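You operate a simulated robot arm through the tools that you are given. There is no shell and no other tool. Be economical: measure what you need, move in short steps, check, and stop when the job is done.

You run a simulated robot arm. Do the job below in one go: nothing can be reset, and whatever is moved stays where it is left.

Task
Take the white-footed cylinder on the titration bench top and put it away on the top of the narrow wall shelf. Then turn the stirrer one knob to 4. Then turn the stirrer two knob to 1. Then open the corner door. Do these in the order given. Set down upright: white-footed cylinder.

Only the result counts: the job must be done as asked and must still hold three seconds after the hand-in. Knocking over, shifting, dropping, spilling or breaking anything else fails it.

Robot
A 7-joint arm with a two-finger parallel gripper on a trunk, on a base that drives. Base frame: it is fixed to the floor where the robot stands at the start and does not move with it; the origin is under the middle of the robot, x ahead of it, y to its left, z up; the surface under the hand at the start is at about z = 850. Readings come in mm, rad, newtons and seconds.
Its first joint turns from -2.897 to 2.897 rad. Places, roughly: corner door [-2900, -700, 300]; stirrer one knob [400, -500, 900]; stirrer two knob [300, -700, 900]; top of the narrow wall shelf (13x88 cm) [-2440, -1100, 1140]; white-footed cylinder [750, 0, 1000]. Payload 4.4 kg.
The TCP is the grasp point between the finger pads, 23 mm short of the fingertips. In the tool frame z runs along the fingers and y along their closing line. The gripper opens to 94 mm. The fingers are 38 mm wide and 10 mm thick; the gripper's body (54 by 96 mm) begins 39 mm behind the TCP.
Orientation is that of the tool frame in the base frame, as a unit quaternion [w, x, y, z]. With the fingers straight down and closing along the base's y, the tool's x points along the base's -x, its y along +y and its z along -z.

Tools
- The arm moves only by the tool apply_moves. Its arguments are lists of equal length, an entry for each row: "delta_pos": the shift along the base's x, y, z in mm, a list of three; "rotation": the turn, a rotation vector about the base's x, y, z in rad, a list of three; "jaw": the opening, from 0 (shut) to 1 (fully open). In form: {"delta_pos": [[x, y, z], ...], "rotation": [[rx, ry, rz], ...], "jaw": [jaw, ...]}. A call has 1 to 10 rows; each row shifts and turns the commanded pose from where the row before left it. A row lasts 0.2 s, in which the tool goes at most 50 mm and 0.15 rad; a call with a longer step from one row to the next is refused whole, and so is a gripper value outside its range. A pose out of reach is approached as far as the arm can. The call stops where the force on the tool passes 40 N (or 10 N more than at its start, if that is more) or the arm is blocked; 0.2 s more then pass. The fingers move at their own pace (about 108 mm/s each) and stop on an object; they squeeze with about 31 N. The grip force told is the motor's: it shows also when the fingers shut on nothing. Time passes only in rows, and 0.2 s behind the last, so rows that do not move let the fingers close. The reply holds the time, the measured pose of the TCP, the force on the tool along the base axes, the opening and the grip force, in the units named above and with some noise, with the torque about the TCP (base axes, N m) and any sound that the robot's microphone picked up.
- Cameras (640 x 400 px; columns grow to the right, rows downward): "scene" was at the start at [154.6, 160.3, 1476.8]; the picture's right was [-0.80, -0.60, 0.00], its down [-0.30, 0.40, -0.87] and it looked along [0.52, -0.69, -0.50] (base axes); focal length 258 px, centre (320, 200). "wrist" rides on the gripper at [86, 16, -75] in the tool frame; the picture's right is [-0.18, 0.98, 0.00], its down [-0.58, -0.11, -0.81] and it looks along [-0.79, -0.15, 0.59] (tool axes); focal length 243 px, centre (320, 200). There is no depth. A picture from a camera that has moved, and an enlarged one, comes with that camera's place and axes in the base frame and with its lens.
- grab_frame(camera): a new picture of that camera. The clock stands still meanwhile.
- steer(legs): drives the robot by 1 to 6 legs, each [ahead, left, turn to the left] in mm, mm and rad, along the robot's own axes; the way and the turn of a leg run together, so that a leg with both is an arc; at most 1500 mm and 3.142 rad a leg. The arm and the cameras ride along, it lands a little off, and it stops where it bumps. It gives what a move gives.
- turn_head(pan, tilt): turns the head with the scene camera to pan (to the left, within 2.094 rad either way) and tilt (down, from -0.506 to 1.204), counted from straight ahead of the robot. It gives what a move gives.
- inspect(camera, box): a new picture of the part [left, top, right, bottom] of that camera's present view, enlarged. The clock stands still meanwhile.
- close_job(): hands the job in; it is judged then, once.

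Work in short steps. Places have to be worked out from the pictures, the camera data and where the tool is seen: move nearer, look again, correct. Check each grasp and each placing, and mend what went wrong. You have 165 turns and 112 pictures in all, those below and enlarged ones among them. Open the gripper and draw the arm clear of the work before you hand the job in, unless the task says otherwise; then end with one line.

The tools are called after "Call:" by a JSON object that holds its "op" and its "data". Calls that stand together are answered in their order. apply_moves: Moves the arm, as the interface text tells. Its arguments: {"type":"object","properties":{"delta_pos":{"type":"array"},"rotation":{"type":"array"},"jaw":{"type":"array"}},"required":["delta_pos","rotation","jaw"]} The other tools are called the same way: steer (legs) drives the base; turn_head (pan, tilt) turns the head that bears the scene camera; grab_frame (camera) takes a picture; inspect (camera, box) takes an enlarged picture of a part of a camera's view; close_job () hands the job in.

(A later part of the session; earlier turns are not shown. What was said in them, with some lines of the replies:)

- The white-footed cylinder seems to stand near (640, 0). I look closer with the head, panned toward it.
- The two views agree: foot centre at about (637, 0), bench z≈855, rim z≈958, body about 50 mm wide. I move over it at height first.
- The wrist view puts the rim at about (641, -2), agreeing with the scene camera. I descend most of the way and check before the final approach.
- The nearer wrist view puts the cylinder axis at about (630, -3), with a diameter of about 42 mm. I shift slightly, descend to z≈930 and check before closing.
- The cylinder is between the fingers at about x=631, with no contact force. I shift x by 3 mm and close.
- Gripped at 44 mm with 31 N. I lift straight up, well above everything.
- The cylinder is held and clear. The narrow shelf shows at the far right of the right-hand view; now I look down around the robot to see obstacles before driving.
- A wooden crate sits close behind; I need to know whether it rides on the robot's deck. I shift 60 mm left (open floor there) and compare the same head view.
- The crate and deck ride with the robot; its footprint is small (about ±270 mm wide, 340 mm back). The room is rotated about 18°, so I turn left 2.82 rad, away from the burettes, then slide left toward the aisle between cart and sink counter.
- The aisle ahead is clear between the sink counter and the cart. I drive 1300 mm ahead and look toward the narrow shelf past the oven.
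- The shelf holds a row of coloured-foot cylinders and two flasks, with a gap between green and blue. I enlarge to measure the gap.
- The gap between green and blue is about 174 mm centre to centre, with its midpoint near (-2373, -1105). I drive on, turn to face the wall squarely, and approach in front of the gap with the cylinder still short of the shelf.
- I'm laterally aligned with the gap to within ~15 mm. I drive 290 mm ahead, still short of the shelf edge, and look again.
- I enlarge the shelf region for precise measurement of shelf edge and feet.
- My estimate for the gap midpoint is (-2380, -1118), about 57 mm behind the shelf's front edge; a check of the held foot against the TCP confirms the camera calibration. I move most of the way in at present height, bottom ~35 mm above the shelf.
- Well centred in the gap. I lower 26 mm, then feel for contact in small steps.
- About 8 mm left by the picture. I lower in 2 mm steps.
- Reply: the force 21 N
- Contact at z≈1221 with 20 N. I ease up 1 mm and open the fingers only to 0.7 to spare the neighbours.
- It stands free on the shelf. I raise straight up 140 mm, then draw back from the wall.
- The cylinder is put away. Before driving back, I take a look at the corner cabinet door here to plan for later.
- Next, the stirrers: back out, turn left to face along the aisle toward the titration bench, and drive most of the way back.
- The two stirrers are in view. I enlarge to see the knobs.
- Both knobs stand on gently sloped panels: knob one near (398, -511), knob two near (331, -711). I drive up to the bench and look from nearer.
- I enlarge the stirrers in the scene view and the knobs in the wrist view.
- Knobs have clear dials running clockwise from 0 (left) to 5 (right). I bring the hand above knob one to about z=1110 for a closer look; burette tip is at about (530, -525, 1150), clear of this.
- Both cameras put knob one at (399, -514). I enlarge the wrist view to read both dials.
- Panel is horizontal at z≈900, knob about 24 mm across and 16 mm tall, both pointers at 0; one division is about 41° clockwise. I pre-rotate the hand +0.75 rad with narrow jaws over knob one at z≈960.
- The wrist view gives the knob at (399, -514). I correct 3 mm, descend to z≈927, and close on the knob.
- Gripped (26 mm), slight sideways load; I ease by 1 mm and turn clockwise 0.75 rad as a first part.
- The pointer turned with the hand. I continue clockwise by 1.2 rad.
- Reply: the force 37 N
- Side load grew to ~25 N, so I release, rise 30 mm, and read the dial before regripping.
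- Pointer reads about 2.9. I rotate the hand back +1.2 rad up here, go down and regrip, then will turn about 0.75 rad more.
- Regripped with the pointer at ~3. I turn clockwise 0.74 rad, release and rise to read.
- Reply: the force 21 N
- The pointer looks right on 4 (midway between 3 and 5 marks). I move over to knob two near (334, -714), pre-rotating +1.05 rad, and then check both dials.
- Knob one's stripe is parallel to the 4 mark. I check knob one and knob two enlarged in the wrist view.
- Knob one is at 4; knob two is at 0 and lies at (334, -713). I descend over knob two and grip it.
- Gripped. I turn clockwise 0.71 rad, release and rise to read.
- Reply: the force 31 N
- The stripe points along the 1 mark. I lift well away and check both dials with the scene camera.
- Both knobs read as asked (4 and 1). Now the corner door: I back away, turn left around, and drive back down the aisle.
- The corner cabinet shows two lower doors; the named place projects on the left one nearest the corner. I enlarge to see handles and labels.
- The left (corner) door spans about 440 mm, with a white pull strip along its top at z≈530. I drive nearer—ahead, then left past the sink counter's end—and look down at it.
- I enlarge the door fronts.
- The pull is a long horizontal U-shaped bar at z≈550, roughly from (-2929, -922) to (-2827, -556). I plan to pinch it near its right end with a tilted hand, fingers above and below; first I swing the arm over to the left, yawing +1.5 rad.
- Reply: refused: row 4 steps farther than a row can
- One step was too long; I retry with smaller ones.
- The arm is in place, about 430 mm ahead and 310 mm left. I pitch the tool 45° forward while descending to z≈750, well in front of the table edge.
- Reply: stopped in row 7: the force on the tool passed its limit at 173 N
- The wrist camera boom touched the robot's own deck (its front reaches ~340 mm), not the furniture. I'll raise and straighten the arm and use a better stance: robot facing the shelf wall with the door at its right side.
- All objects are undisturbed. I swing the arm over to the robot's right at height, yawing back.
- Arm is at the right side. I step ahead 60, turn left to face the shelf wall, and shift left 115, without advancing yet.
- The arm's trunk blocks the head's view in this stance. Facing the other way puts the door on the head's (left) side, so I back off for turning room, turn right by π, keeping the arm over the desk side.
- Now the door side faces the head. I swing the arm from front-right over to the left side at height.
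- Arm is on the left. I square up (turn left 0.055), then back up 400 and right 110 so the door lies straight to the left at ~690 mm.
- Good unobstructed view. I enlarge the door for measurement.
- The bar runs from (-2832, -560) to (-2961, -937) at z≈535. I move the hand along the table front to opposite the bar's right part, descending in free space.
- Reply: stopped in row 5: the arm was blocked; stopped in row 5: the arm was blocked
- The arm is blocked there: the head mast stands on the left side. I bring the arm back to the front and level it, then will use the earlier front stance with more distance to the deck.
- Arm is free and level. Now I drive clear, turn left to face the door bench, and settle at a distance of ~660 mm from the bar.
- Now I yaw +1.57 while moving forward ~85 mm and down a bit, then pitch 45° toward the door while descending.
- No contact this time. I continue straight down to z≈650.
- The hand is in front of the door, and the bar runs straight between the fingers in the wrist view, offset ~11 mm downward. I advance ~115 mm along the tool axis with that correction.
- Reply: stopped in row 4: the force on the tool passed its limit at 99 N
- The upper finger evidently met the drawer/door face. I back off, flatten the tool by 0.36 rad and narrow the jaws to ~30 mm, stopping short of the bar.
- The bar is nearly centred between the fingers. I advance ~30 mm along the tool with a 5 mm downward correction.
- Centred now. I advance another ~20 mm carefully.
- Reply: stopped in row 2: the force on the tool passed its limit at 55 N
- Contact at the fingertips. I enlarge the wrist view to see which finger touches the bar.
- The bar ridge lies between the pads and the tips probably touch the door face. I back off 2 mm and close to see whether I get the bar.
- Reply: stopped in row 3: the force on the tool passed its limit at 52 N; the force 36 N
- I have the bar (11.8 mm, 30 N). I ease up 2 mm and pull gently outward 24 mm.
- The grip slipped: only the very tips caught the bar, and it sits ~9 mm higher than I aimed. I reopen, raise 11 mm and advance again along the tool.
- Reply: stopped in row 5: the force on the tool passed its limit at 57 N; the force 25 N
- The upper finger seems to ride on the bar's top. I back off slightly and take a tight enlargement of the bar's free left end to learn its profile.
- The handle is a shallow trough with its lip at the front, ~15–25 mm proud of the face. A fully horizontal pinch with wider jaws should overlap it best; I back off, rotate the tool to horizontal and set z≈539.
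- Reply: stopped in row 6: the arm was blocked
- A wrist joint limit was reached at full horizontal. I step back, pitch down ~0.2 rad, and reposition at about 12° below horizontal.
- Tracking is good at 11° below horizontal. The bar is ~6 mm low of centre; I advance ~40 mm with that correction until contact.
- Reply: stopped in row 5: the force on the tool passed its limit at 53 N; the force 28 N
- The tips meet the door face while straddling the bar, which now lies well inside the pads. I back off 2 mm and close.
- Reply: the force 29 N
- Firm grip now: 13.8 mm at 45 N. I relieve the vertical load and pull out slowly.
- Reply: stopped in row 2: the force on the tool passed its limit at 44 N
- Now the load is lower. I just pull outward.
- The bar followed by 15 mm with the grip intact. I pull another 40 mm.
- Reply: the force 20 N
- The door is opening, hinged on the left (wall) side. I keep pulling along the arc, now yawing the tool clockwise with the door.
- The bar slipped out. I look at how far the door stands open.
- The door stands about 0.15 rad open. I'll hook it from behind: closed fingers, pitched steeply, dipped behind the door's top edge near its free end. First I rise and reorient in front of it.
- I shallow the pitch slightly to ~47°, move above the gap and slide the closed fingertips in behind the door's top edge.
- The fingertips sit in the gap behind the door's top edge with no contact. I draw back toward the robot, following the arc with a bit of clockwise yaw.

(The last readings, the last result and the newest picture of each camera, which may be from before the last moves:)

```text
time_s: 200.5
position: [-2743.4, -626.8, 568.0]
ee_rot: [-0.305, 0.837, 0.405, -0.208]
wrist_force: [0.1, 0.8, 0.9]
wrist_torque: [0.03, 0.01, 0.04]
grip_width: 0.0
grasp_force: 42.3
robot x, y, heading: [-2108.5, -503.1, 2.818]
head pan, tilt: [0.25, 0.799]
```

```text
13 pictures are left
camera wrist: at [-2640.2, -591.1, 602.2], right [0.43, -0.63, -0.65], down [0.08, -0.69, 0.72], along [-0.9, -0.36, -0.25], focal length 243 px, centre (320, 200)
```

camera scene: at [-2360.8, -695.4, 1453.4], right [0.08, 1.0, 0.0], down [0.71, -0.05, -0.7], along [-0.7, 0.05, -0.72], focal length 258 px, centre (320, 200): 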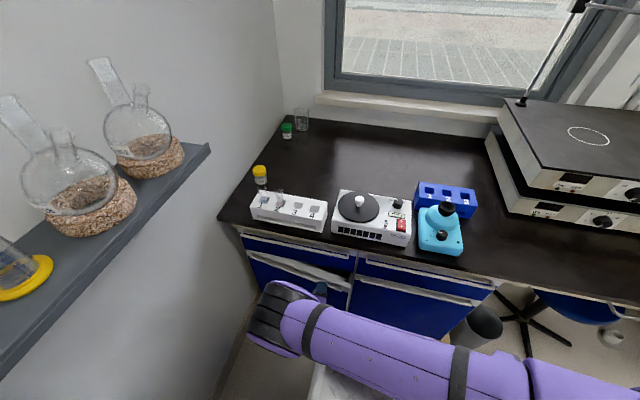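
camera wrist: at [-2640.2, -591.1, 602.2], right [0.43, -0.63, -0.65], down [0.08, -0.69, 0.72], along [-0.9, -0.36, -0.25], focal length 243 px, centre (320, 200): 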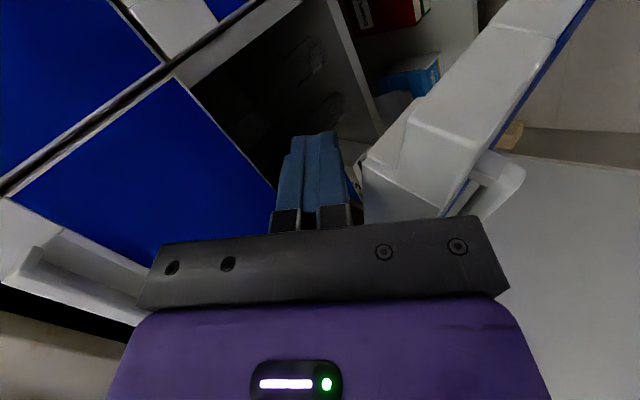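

The door follows. I continue along the arc, edging toward the hinge so the fingers stay behind the door.

Call:
{"op": "apply_moves", "data": {"delta_pos": [[8, -12, 0], [8, -12, 0], [8, -12, 0], [9, -13, 0], [9, -13, 0], [9, -13, 0]], "rotation": [[0, 0, -0.035], [0, 0, -0.035], [0, 0, -0.035], [0, 0, -0.035], [0, 0, -0.035], [0, 0, -0.035]], "jaw": [0, 0, 0, 0, 0, 0]}}

Call:
{"op": "grab_frame", "data": {"camera": "wrist"}}

```text
time_s: 201.9
position: [-2692.3, -701.0, 568.3]
ee_rot: [-0.324, 0.874, 0.316, -0.175]
wrist_force: [-0.2, -0.8, 0.7]
wrist_torque: [0.01, 0.02, -0.05]
grip_width: 0.1
grasp_force: 42.7
robot x, y, heading: [-2112.4, -513.0, 2.816]
head pan, tilt: [0.25, 0.799]
```

```text
12 pictures are left
camera wrist: at [-2583.2, -688.2, 603.3], right [0.29, -0.7, -0.65], down [-0.07, -0.69, 0.72], along [-0.95, -0.17, -0.25], focal length 243 px, centre (320, 200)
```

wrist: 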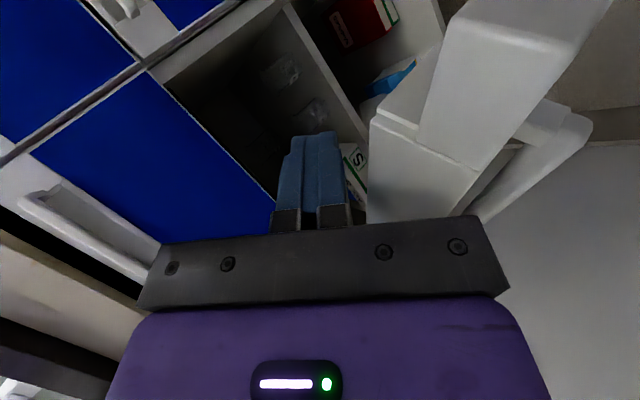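

Still following well, about 30° open. I continue another step along the arc.

Call:
{"op": "apply_moves", "data": {"delta_pos": [[8, -11, 0], [8, -11, 0], [7, -11, 0], [7, -11, 0], [7, -12, 0], [7, -12, 0], [6, -12, 0], [6, -12, 0]], "rotation": [[0, 0, -0.035], [0, 0, -0.035], [0, 0, -0.035], [0, 0, -0.035], [0, 0, -0.035], [0, 0, -0.035], [0, 0, -0.035], [0, 0, -0.035]], "jaw": [0, 0, 0, 0, 0, 0, 0, 0]}}

Call:
{"op": "grab_frame", "data": {"camera": "scene"}}

```text
time_s: 203.7
position: [-2635.9, -792.5, 566.1]
ee_rot: [-0.345, 0.91, 0.19, -0.127]
wrist_force: [0.5, -0.2, -0.2]
wrist_torque: [-0.02, 0.0, 0.0]
grip_width: 0.1
grasp_force: 42.5
robot x, y, heading: [-2109.1, -507.3, 2.815]
head pan, tilt: [0.25, 0.799]
```

```text
11 pictures are left
camera scene: at [-2361.6, -695.6, 1453.2], right [0.08, 1.0, 0.0], down [0.71, -0.05, -0.7], along [-0.7, 0.05, -0.72], focal length 258 px, centre (320, 200)
```

scene: 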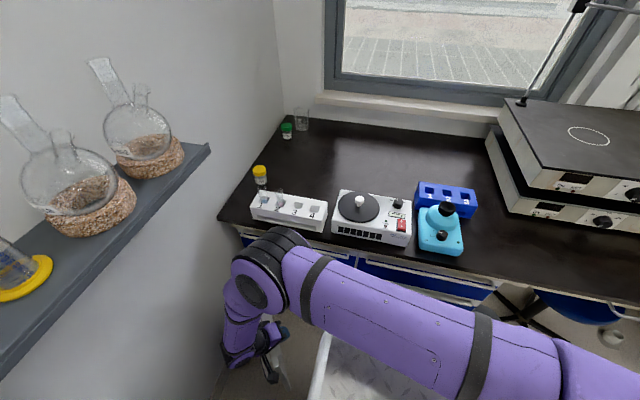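

About 45° open. I continue the arc one more step, watching forces.

Call:
{"op": "apply_moves", "data": {"delta_pos": [[5, -12, 0], [5, -13, 0], [4, -13, 0], [4, -13, 0], [3, -13, 0], [3, -13, 0]], "rotation": [[0, 0, -0.045], [0, 0, -0.045], [0, 0, -0.045], [0, 0, -0.045], [0, 0, -0.045], [0, 0, -0.045]], "jaw": [0, 0, 0, 0, 0, 0]}}

Call:
{"op": "grab_frame", "data": {"camera": "wrist"}}

```text
time_s: 205.1
position: [-2612.5, -868.5, 566.8]
ee_rot: [-0.36, 0.927, 0.065, -0.08]
wrist_force: [-0.2, -0.5, 0.2]
wrist_torque: [0.01, -0.01, 0.04]
grip_width: 0.2
grasp_force: 42.7
robot x, y, heading: [-2112.5, -511.4, 2.819]
head pan, tilt: [0.25, 0.799]
```

```text
10 pictures are left
camera wrist: at [-2513.4, -914.7, 601.8], right [-0.12, -0.75, -0.65], down [-0.42, -0.55, 0.72], along [-0.9, 0.36, -0.25], focal length 243 px, centre (320, 200)
```

wrist: 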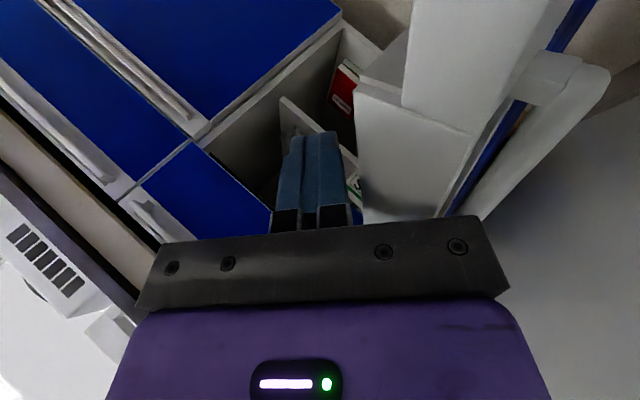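

About 57° open; the hand is now reaching over from the wall side. I push further toward the wall while yawing the tool back to keep the hand clear of it.

Call:
{"op": "apply_moves", "data": {"delta_pos": [[0, -10, 0], [0, -10, 0], [0, -10, 0], [0, -10, 0], [0, -10, 0], [0, -10, 0]], "rotation": [[0, 0, 0.07], [0, 0, 0.07], [0, 0, 0.07], [0, 0, 0.07], [0, 0, 0.07], [0, 0, 0.07]], "jaw": [0, 0, 0, 0, 0, 0]}}

Call:
{"op": "grab_frame", "data": {"camera": "wrist"}}

Call:
{"op": "grab_frame", "data": {"camera": "scene"}}

```text
time_s: 206.5
position: [-2612.0, -928.9, 567.7]
ee_rot: [-0.335, 0.893, 0.258, -0.152]
wrist_force: [0.0, -0.1, -0.3]
wrist_torque: [0.01, 0.01, -0.01]
grip_width: 0.0
grasp_force: 42.4
robot x, y, heading: [-2107.6, -510.1, 2.819]
head pan, tilt: [0.25, 0.799]
```

```text
9 pictures are left
camera wrist: at [-2502.1, -930.2, 602.3], right [0.2, -0.73, -0.65], down [-0.16, -0.68, 0.72], along [-0.97, -0.04, -0.25], focal length 243 px, centre (320, 200)
```

wrist: 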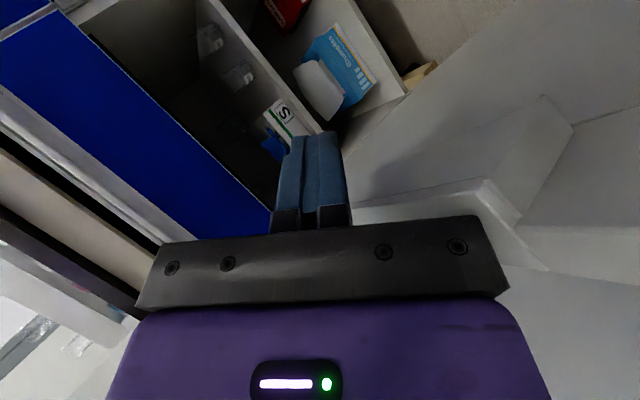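

```text
8 pictures are left
camera scene: at [-2361.5, -695.7, 1453.2], right [0.08, 1.0, 0.0], down [0.71, -0.05, -0.7], along [-0.7, 0.05, -0.72], focal length 258 px, centre (320, 200)
```

scene: 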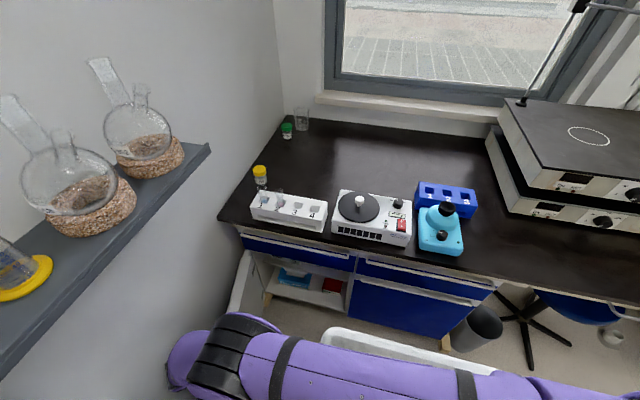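

The door stands open around 65–70° with the interior visible. I push a little further, gently.

Call:
{"op": "apply_moves", "data": {"delta_pos": [[0, -10, 0], [0, -10, 0], [0, -10, 0], [0, -10, 0]], "rotation": [[0, 0, 0.06], [0, 0, 0.06], [0, 0, 0.04], [0, 0, 0.04]], "jaw": [0, 0, 0, 0]}}

```text
time_s: 207.5
position: [-2610.0, -969.2, 568.4]
ee_rot: [-0.318, 0.863, 0.347, -0.186]
wrist_force: [-0.1, -0.1, 0.9]
wrist_torque: [-0.01, -0.01, 0.0]
grip_width: 0.0
grasp_force: 42.2
robot x, y, heading: [-2110.9, -508.9, 2.815]
head pan, tilt: [0.25, 0.799]
```

The door is at roughly 75°. I withdraw: away from the door into the open space, back to the earlier descent column.

Call:
{"op": "apply_moves", "data": {"delta_pos": [[10, 30, 0], [-10, 38, 0], [-18, 38, 0], [-18, 38, 0], [-18, 38, 0], [-18, 38, 0], [-18, 38, 0], [-18, 38, 0], [-18, 35, 0]], "rotation": [[0, 0, 0], [0, 0, 0.05], [0, 0, 0.05], [0, 0, 0.05], [0, 0, 0.05], [0, 0, 0.05], [0, 0, 0.05], [0, 0, 0.05], [0, 0, 0]], "jaw": [0, 0, 0, 0, 0, 0, 0, 0, 0]}}

Call:
{"op": "grab_frame", "data": {"camera": "scene"}}

```text
time_s: 209.5
position: [-2755.3, -635.1, 568.9]
ee_rot: [-0.272, 0.806, 0.47, -0.236]
wrist_force: [0.2, -0.7, 0.5]
wrist_torque: [-0.01, -0.03, 0.0]
grip_width: 0.0
grasp_force: 42.1
robot x, y, heading: [-2112.5, -511.8, 2.816]
head pan, tilt: [0.25, 0.799]
```

```text
7 pictures are left
camera scene: at [-2376.7, -695.5, 1450.3], right [0.07, 1.0, 0.0], down [0.72, -0.05, -0.69], along [-0.69, 0.05, -0.73], focal length 258 px, centre (320, 200)
```

scene: 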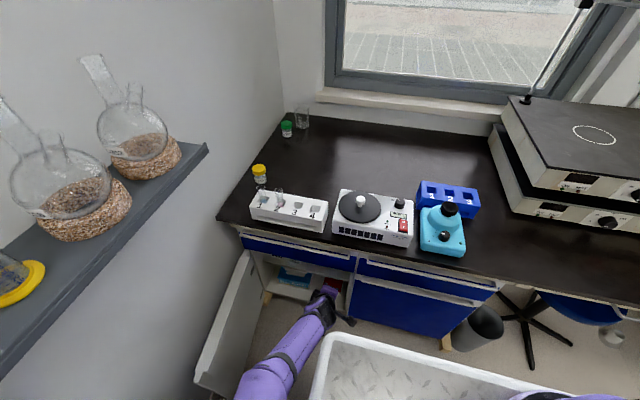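

The door is wide open. I raise the arm straight up carefully.

Call:
{"op": "apply_moves", "data": {"delta_pos": [[0, 0, 30], [0, 0, 35], [0, 0, 35], [0, 0, 35], [0, 0, 35], [0, 0, 35], [0, 0, 35], [0, 0, 35]], "rotation": [[0, 0, 0], [0, 0, 0], [0, 0, 0], [0, 0, 0], [0, 0, 0], [0, 0, 0], [0, 0, 0], [0, 0, 0]], "jaw": [0.3, 0.3, 0.3, 0.3, 0.3, 0.3, 0.3, 0.3]}}

Call:
{"op": "grab_frame", "data": {"camera": "scene"}}

```text
time_s: 211.3
position: [-2739.8, -640.5, 844.3]
ee_rot: [-0.28, 0.79, 0.491, -0.239]
wrist_force: [0.1, 0.0, -1.5]
wrist_torque: [0.0, 0.0, 0.01]
grip_width: 28.2
grasp_force: 0.0
robot x, y, heading: [-2108.7, -510.3, 2.822]
head pan, tilt: [0.25, 0.799]
```

```text
6 pictures are left
camera scene: at [-2361.5, -695.8, 1453.2], right [0.08, 1.0, 0.0], down [0.71, -0.05, -0.7], along [-0.7, 0.05, -0.72], focal length 258 px, centre (320, 200)
```

scene: 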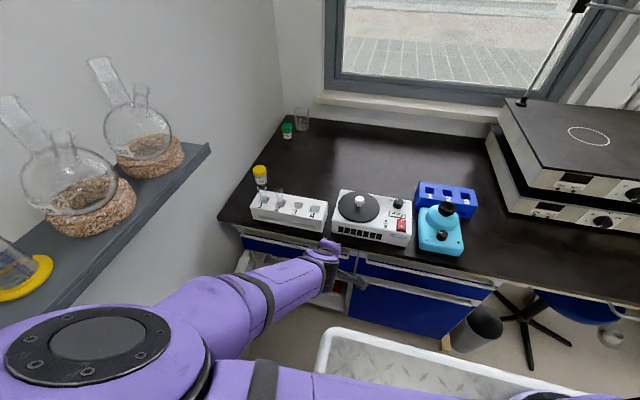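

The elbow is swung out to the left, close to the wall shelf. Before any more arm motion I drive the robot sideways right, away from the shelf.

Call:
{"op": "steer", "data": {"legs": [[0, -350, 0]]}}

Call:
{"op": "turn_head", "data": {"pan": 0.7, "tilt": 0.5}}

Call:
{"op": "grab_frame", "data": {"camera": "scene"}}

```text
time_s: 213.6
position: [-2628.2, -307.9, 844.0]
ee_rot: [-0.281, 0.788, 0.493, -0.239]
wrist_force: [0.4, 0.1, -0.1]
wrist_torque: [0.0, 0.0, -0.03]
grip_width: 28.3
grasp_force: 0.0
robot x, y, heading: [-1998.7, -175.8, 2.82]
head pan, tilt: [0.25, 0.799]
```

```text
time_s: 214.5
position: [-2627.6, -308.5, 844.4]
ee_rot: [-0.28, 0.789, 0.492, -0.238]
wrist_force: [-0.8, 0.3, -0.2]
wrist_torque: [-0.03, -0.01, 0.01]
grip_width: 28.1
grasp_force: 0.1
robot x, y, heading: [-1996.0, -176.4, 2.825]
head pan, tilt: [0.7, 0.499]
```

```text
5 pictures are left
camera scene: at [-2253.0, -401.8, 1479.1], right [-0.37, 0.93, 0.0], down [0.45, 0.18, -0.88], along [-0.82, -0.32, -0.48], focal length 258 px, centre (320, 200)
```

scene: 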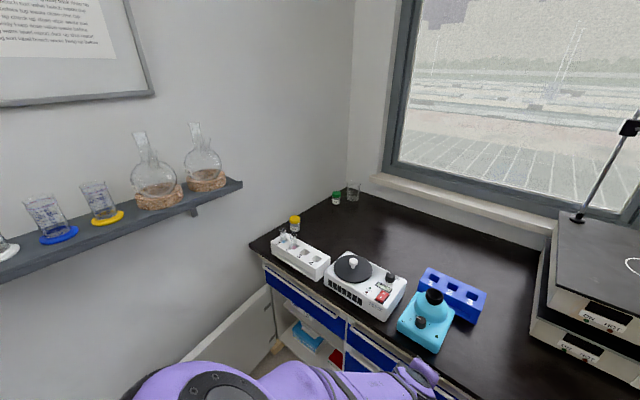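

Door open and shelf items upright. I look further left to confirm the whole shelf row.

Call:
{"op": "turn_head", "data": {"pan": 1.2, "tilt": 0.45}}

Call:
{"op": "grab_frame", "data": {"camera": "scene"}}

```text
time_s: 215.4
position: [-2627.9, -308.3, 843.7]
ee_rot: [-0.28, 0.789, 0.492, -0.239]
wrist_force: [0.3, 0.8, 0.6]
wrist_torque: [0.0, 0.02, 0.01]
grip_width: 28.2
grasp_force: 0.0
robot x, y, heading: [-1996.7, -173.3, 2.821]
head pan, tilt: [1.201, 0.45]
```

```text
4 pictures are left
camera scene: at [-2227.1, -439.0, 1483.6], right [-0.77, 0.64, 0.0], down [0.28, 0.34, -0.9], along [-0.57, -0.69, -0.44], focal length 258 px, centre (320, 200)
```

scene: 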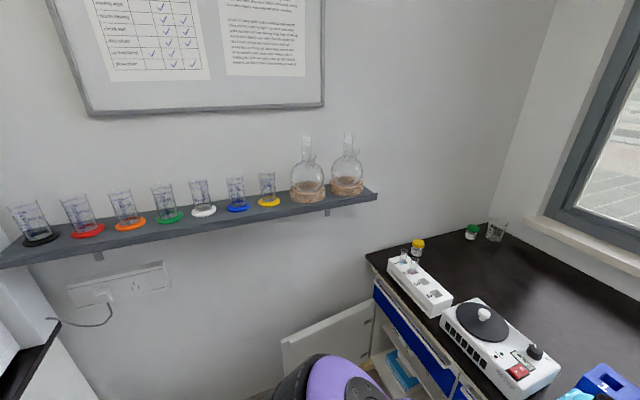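

Everything stands in order: white cylinder in the row, door open. I open the gripper and back the robot away from the bench.

Call:
{"op": "apply_moves", "data": {"delta_pos": [[0, 0, 10], [0, 0, 10], [0, 0, 0]], "rotation": [[0, 0, 0], [0, 0, 0], [0, 0, 0]], "jaw": [1, 1, 1]}}

Call:
{"op": "steer", "data": {"legs": [[-250, 0, 0]]}}

Call:
{"op": "turn_head", "data": {"pan": 0.5, "tilt": 0.5}}

Call:
{"op": "grab_frame", "data": {"camera": "scene"}}

```text
time_s: 216.2
position: [-2627.9, -309.6, 866.4]
ee_rot: [-0.281, 0.789, 0.491, -0.239]
wrist_force: [0.9, -0.5, 0.0]
wrist_torque: [0.01, -0.02, -0.03]
grip_width: 93.8
grasp_force: 0.0
robot x, y, heading: [-2001.0, -170.1, 2.819]
head pan, tilt: [1.201, 0.45]
```

```text
time_s: 218.1
position: [-2378.4, -391.8, 866.2]
ee_rot: [-0.28, 0.789, 0.492, -0.239]
wrist_force: [-0.2, -0.3, -0.6]
wrist_torque: [-0.01, -0.02, -0.02]
grip_width: 94.1
grasp_force: 0.1
robot x, y, heading: [-1752.0, -254.2, 2.818]
head pan, tilt: [1.201, 0.45]
```

```text
time_s: 219.2
position: [-2378.5, -392.8, 864.8]
ee_rot: [-0.28, 0.788, 0.493, -0.239]
wrist_force: [0.3, -0.1, 1.3]
wrist_torque: [0.0, 0.0, 0.01]
grip_width: 94.0
grasp_force: 0.0
robot x, y, heading: [-1746.6, -254.3, 2.825]
head pan, tilt: [0.499, 0.499]
```

```text
3 pictures are left
camera scene: at [-2008.5, -467.7, 1479.2], right [-0.18, 0.98, 0.0], down [0.47, 0.09, -0.88], along [-0.86, -0.16, -0.48], focal length 258 px, centre (320, 200)
```

scene: 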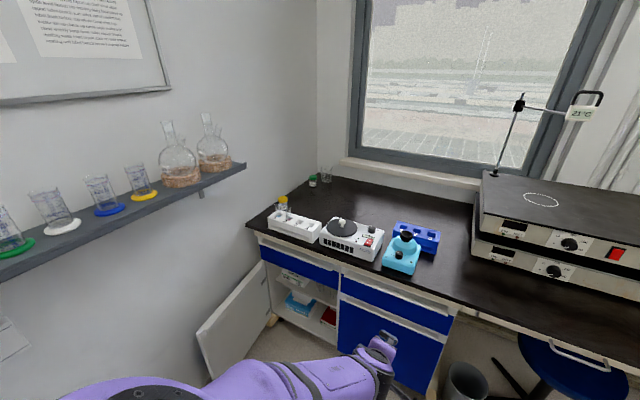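

The cylinder is on the shelf, the knobs read 4 and 1, and the door is wide open. The arm is clear and the gripper open, so I hand in.

Call:
{"op": "close_job", "data": {}}

```text
The job is handed in.
```

The job is handed in: the white-footed cylinder stands upright on the narrow wall shelf, stirrer one is at 4, stirrer two is at 1, and the corner door stands about 75° open. All four were done in the order given.
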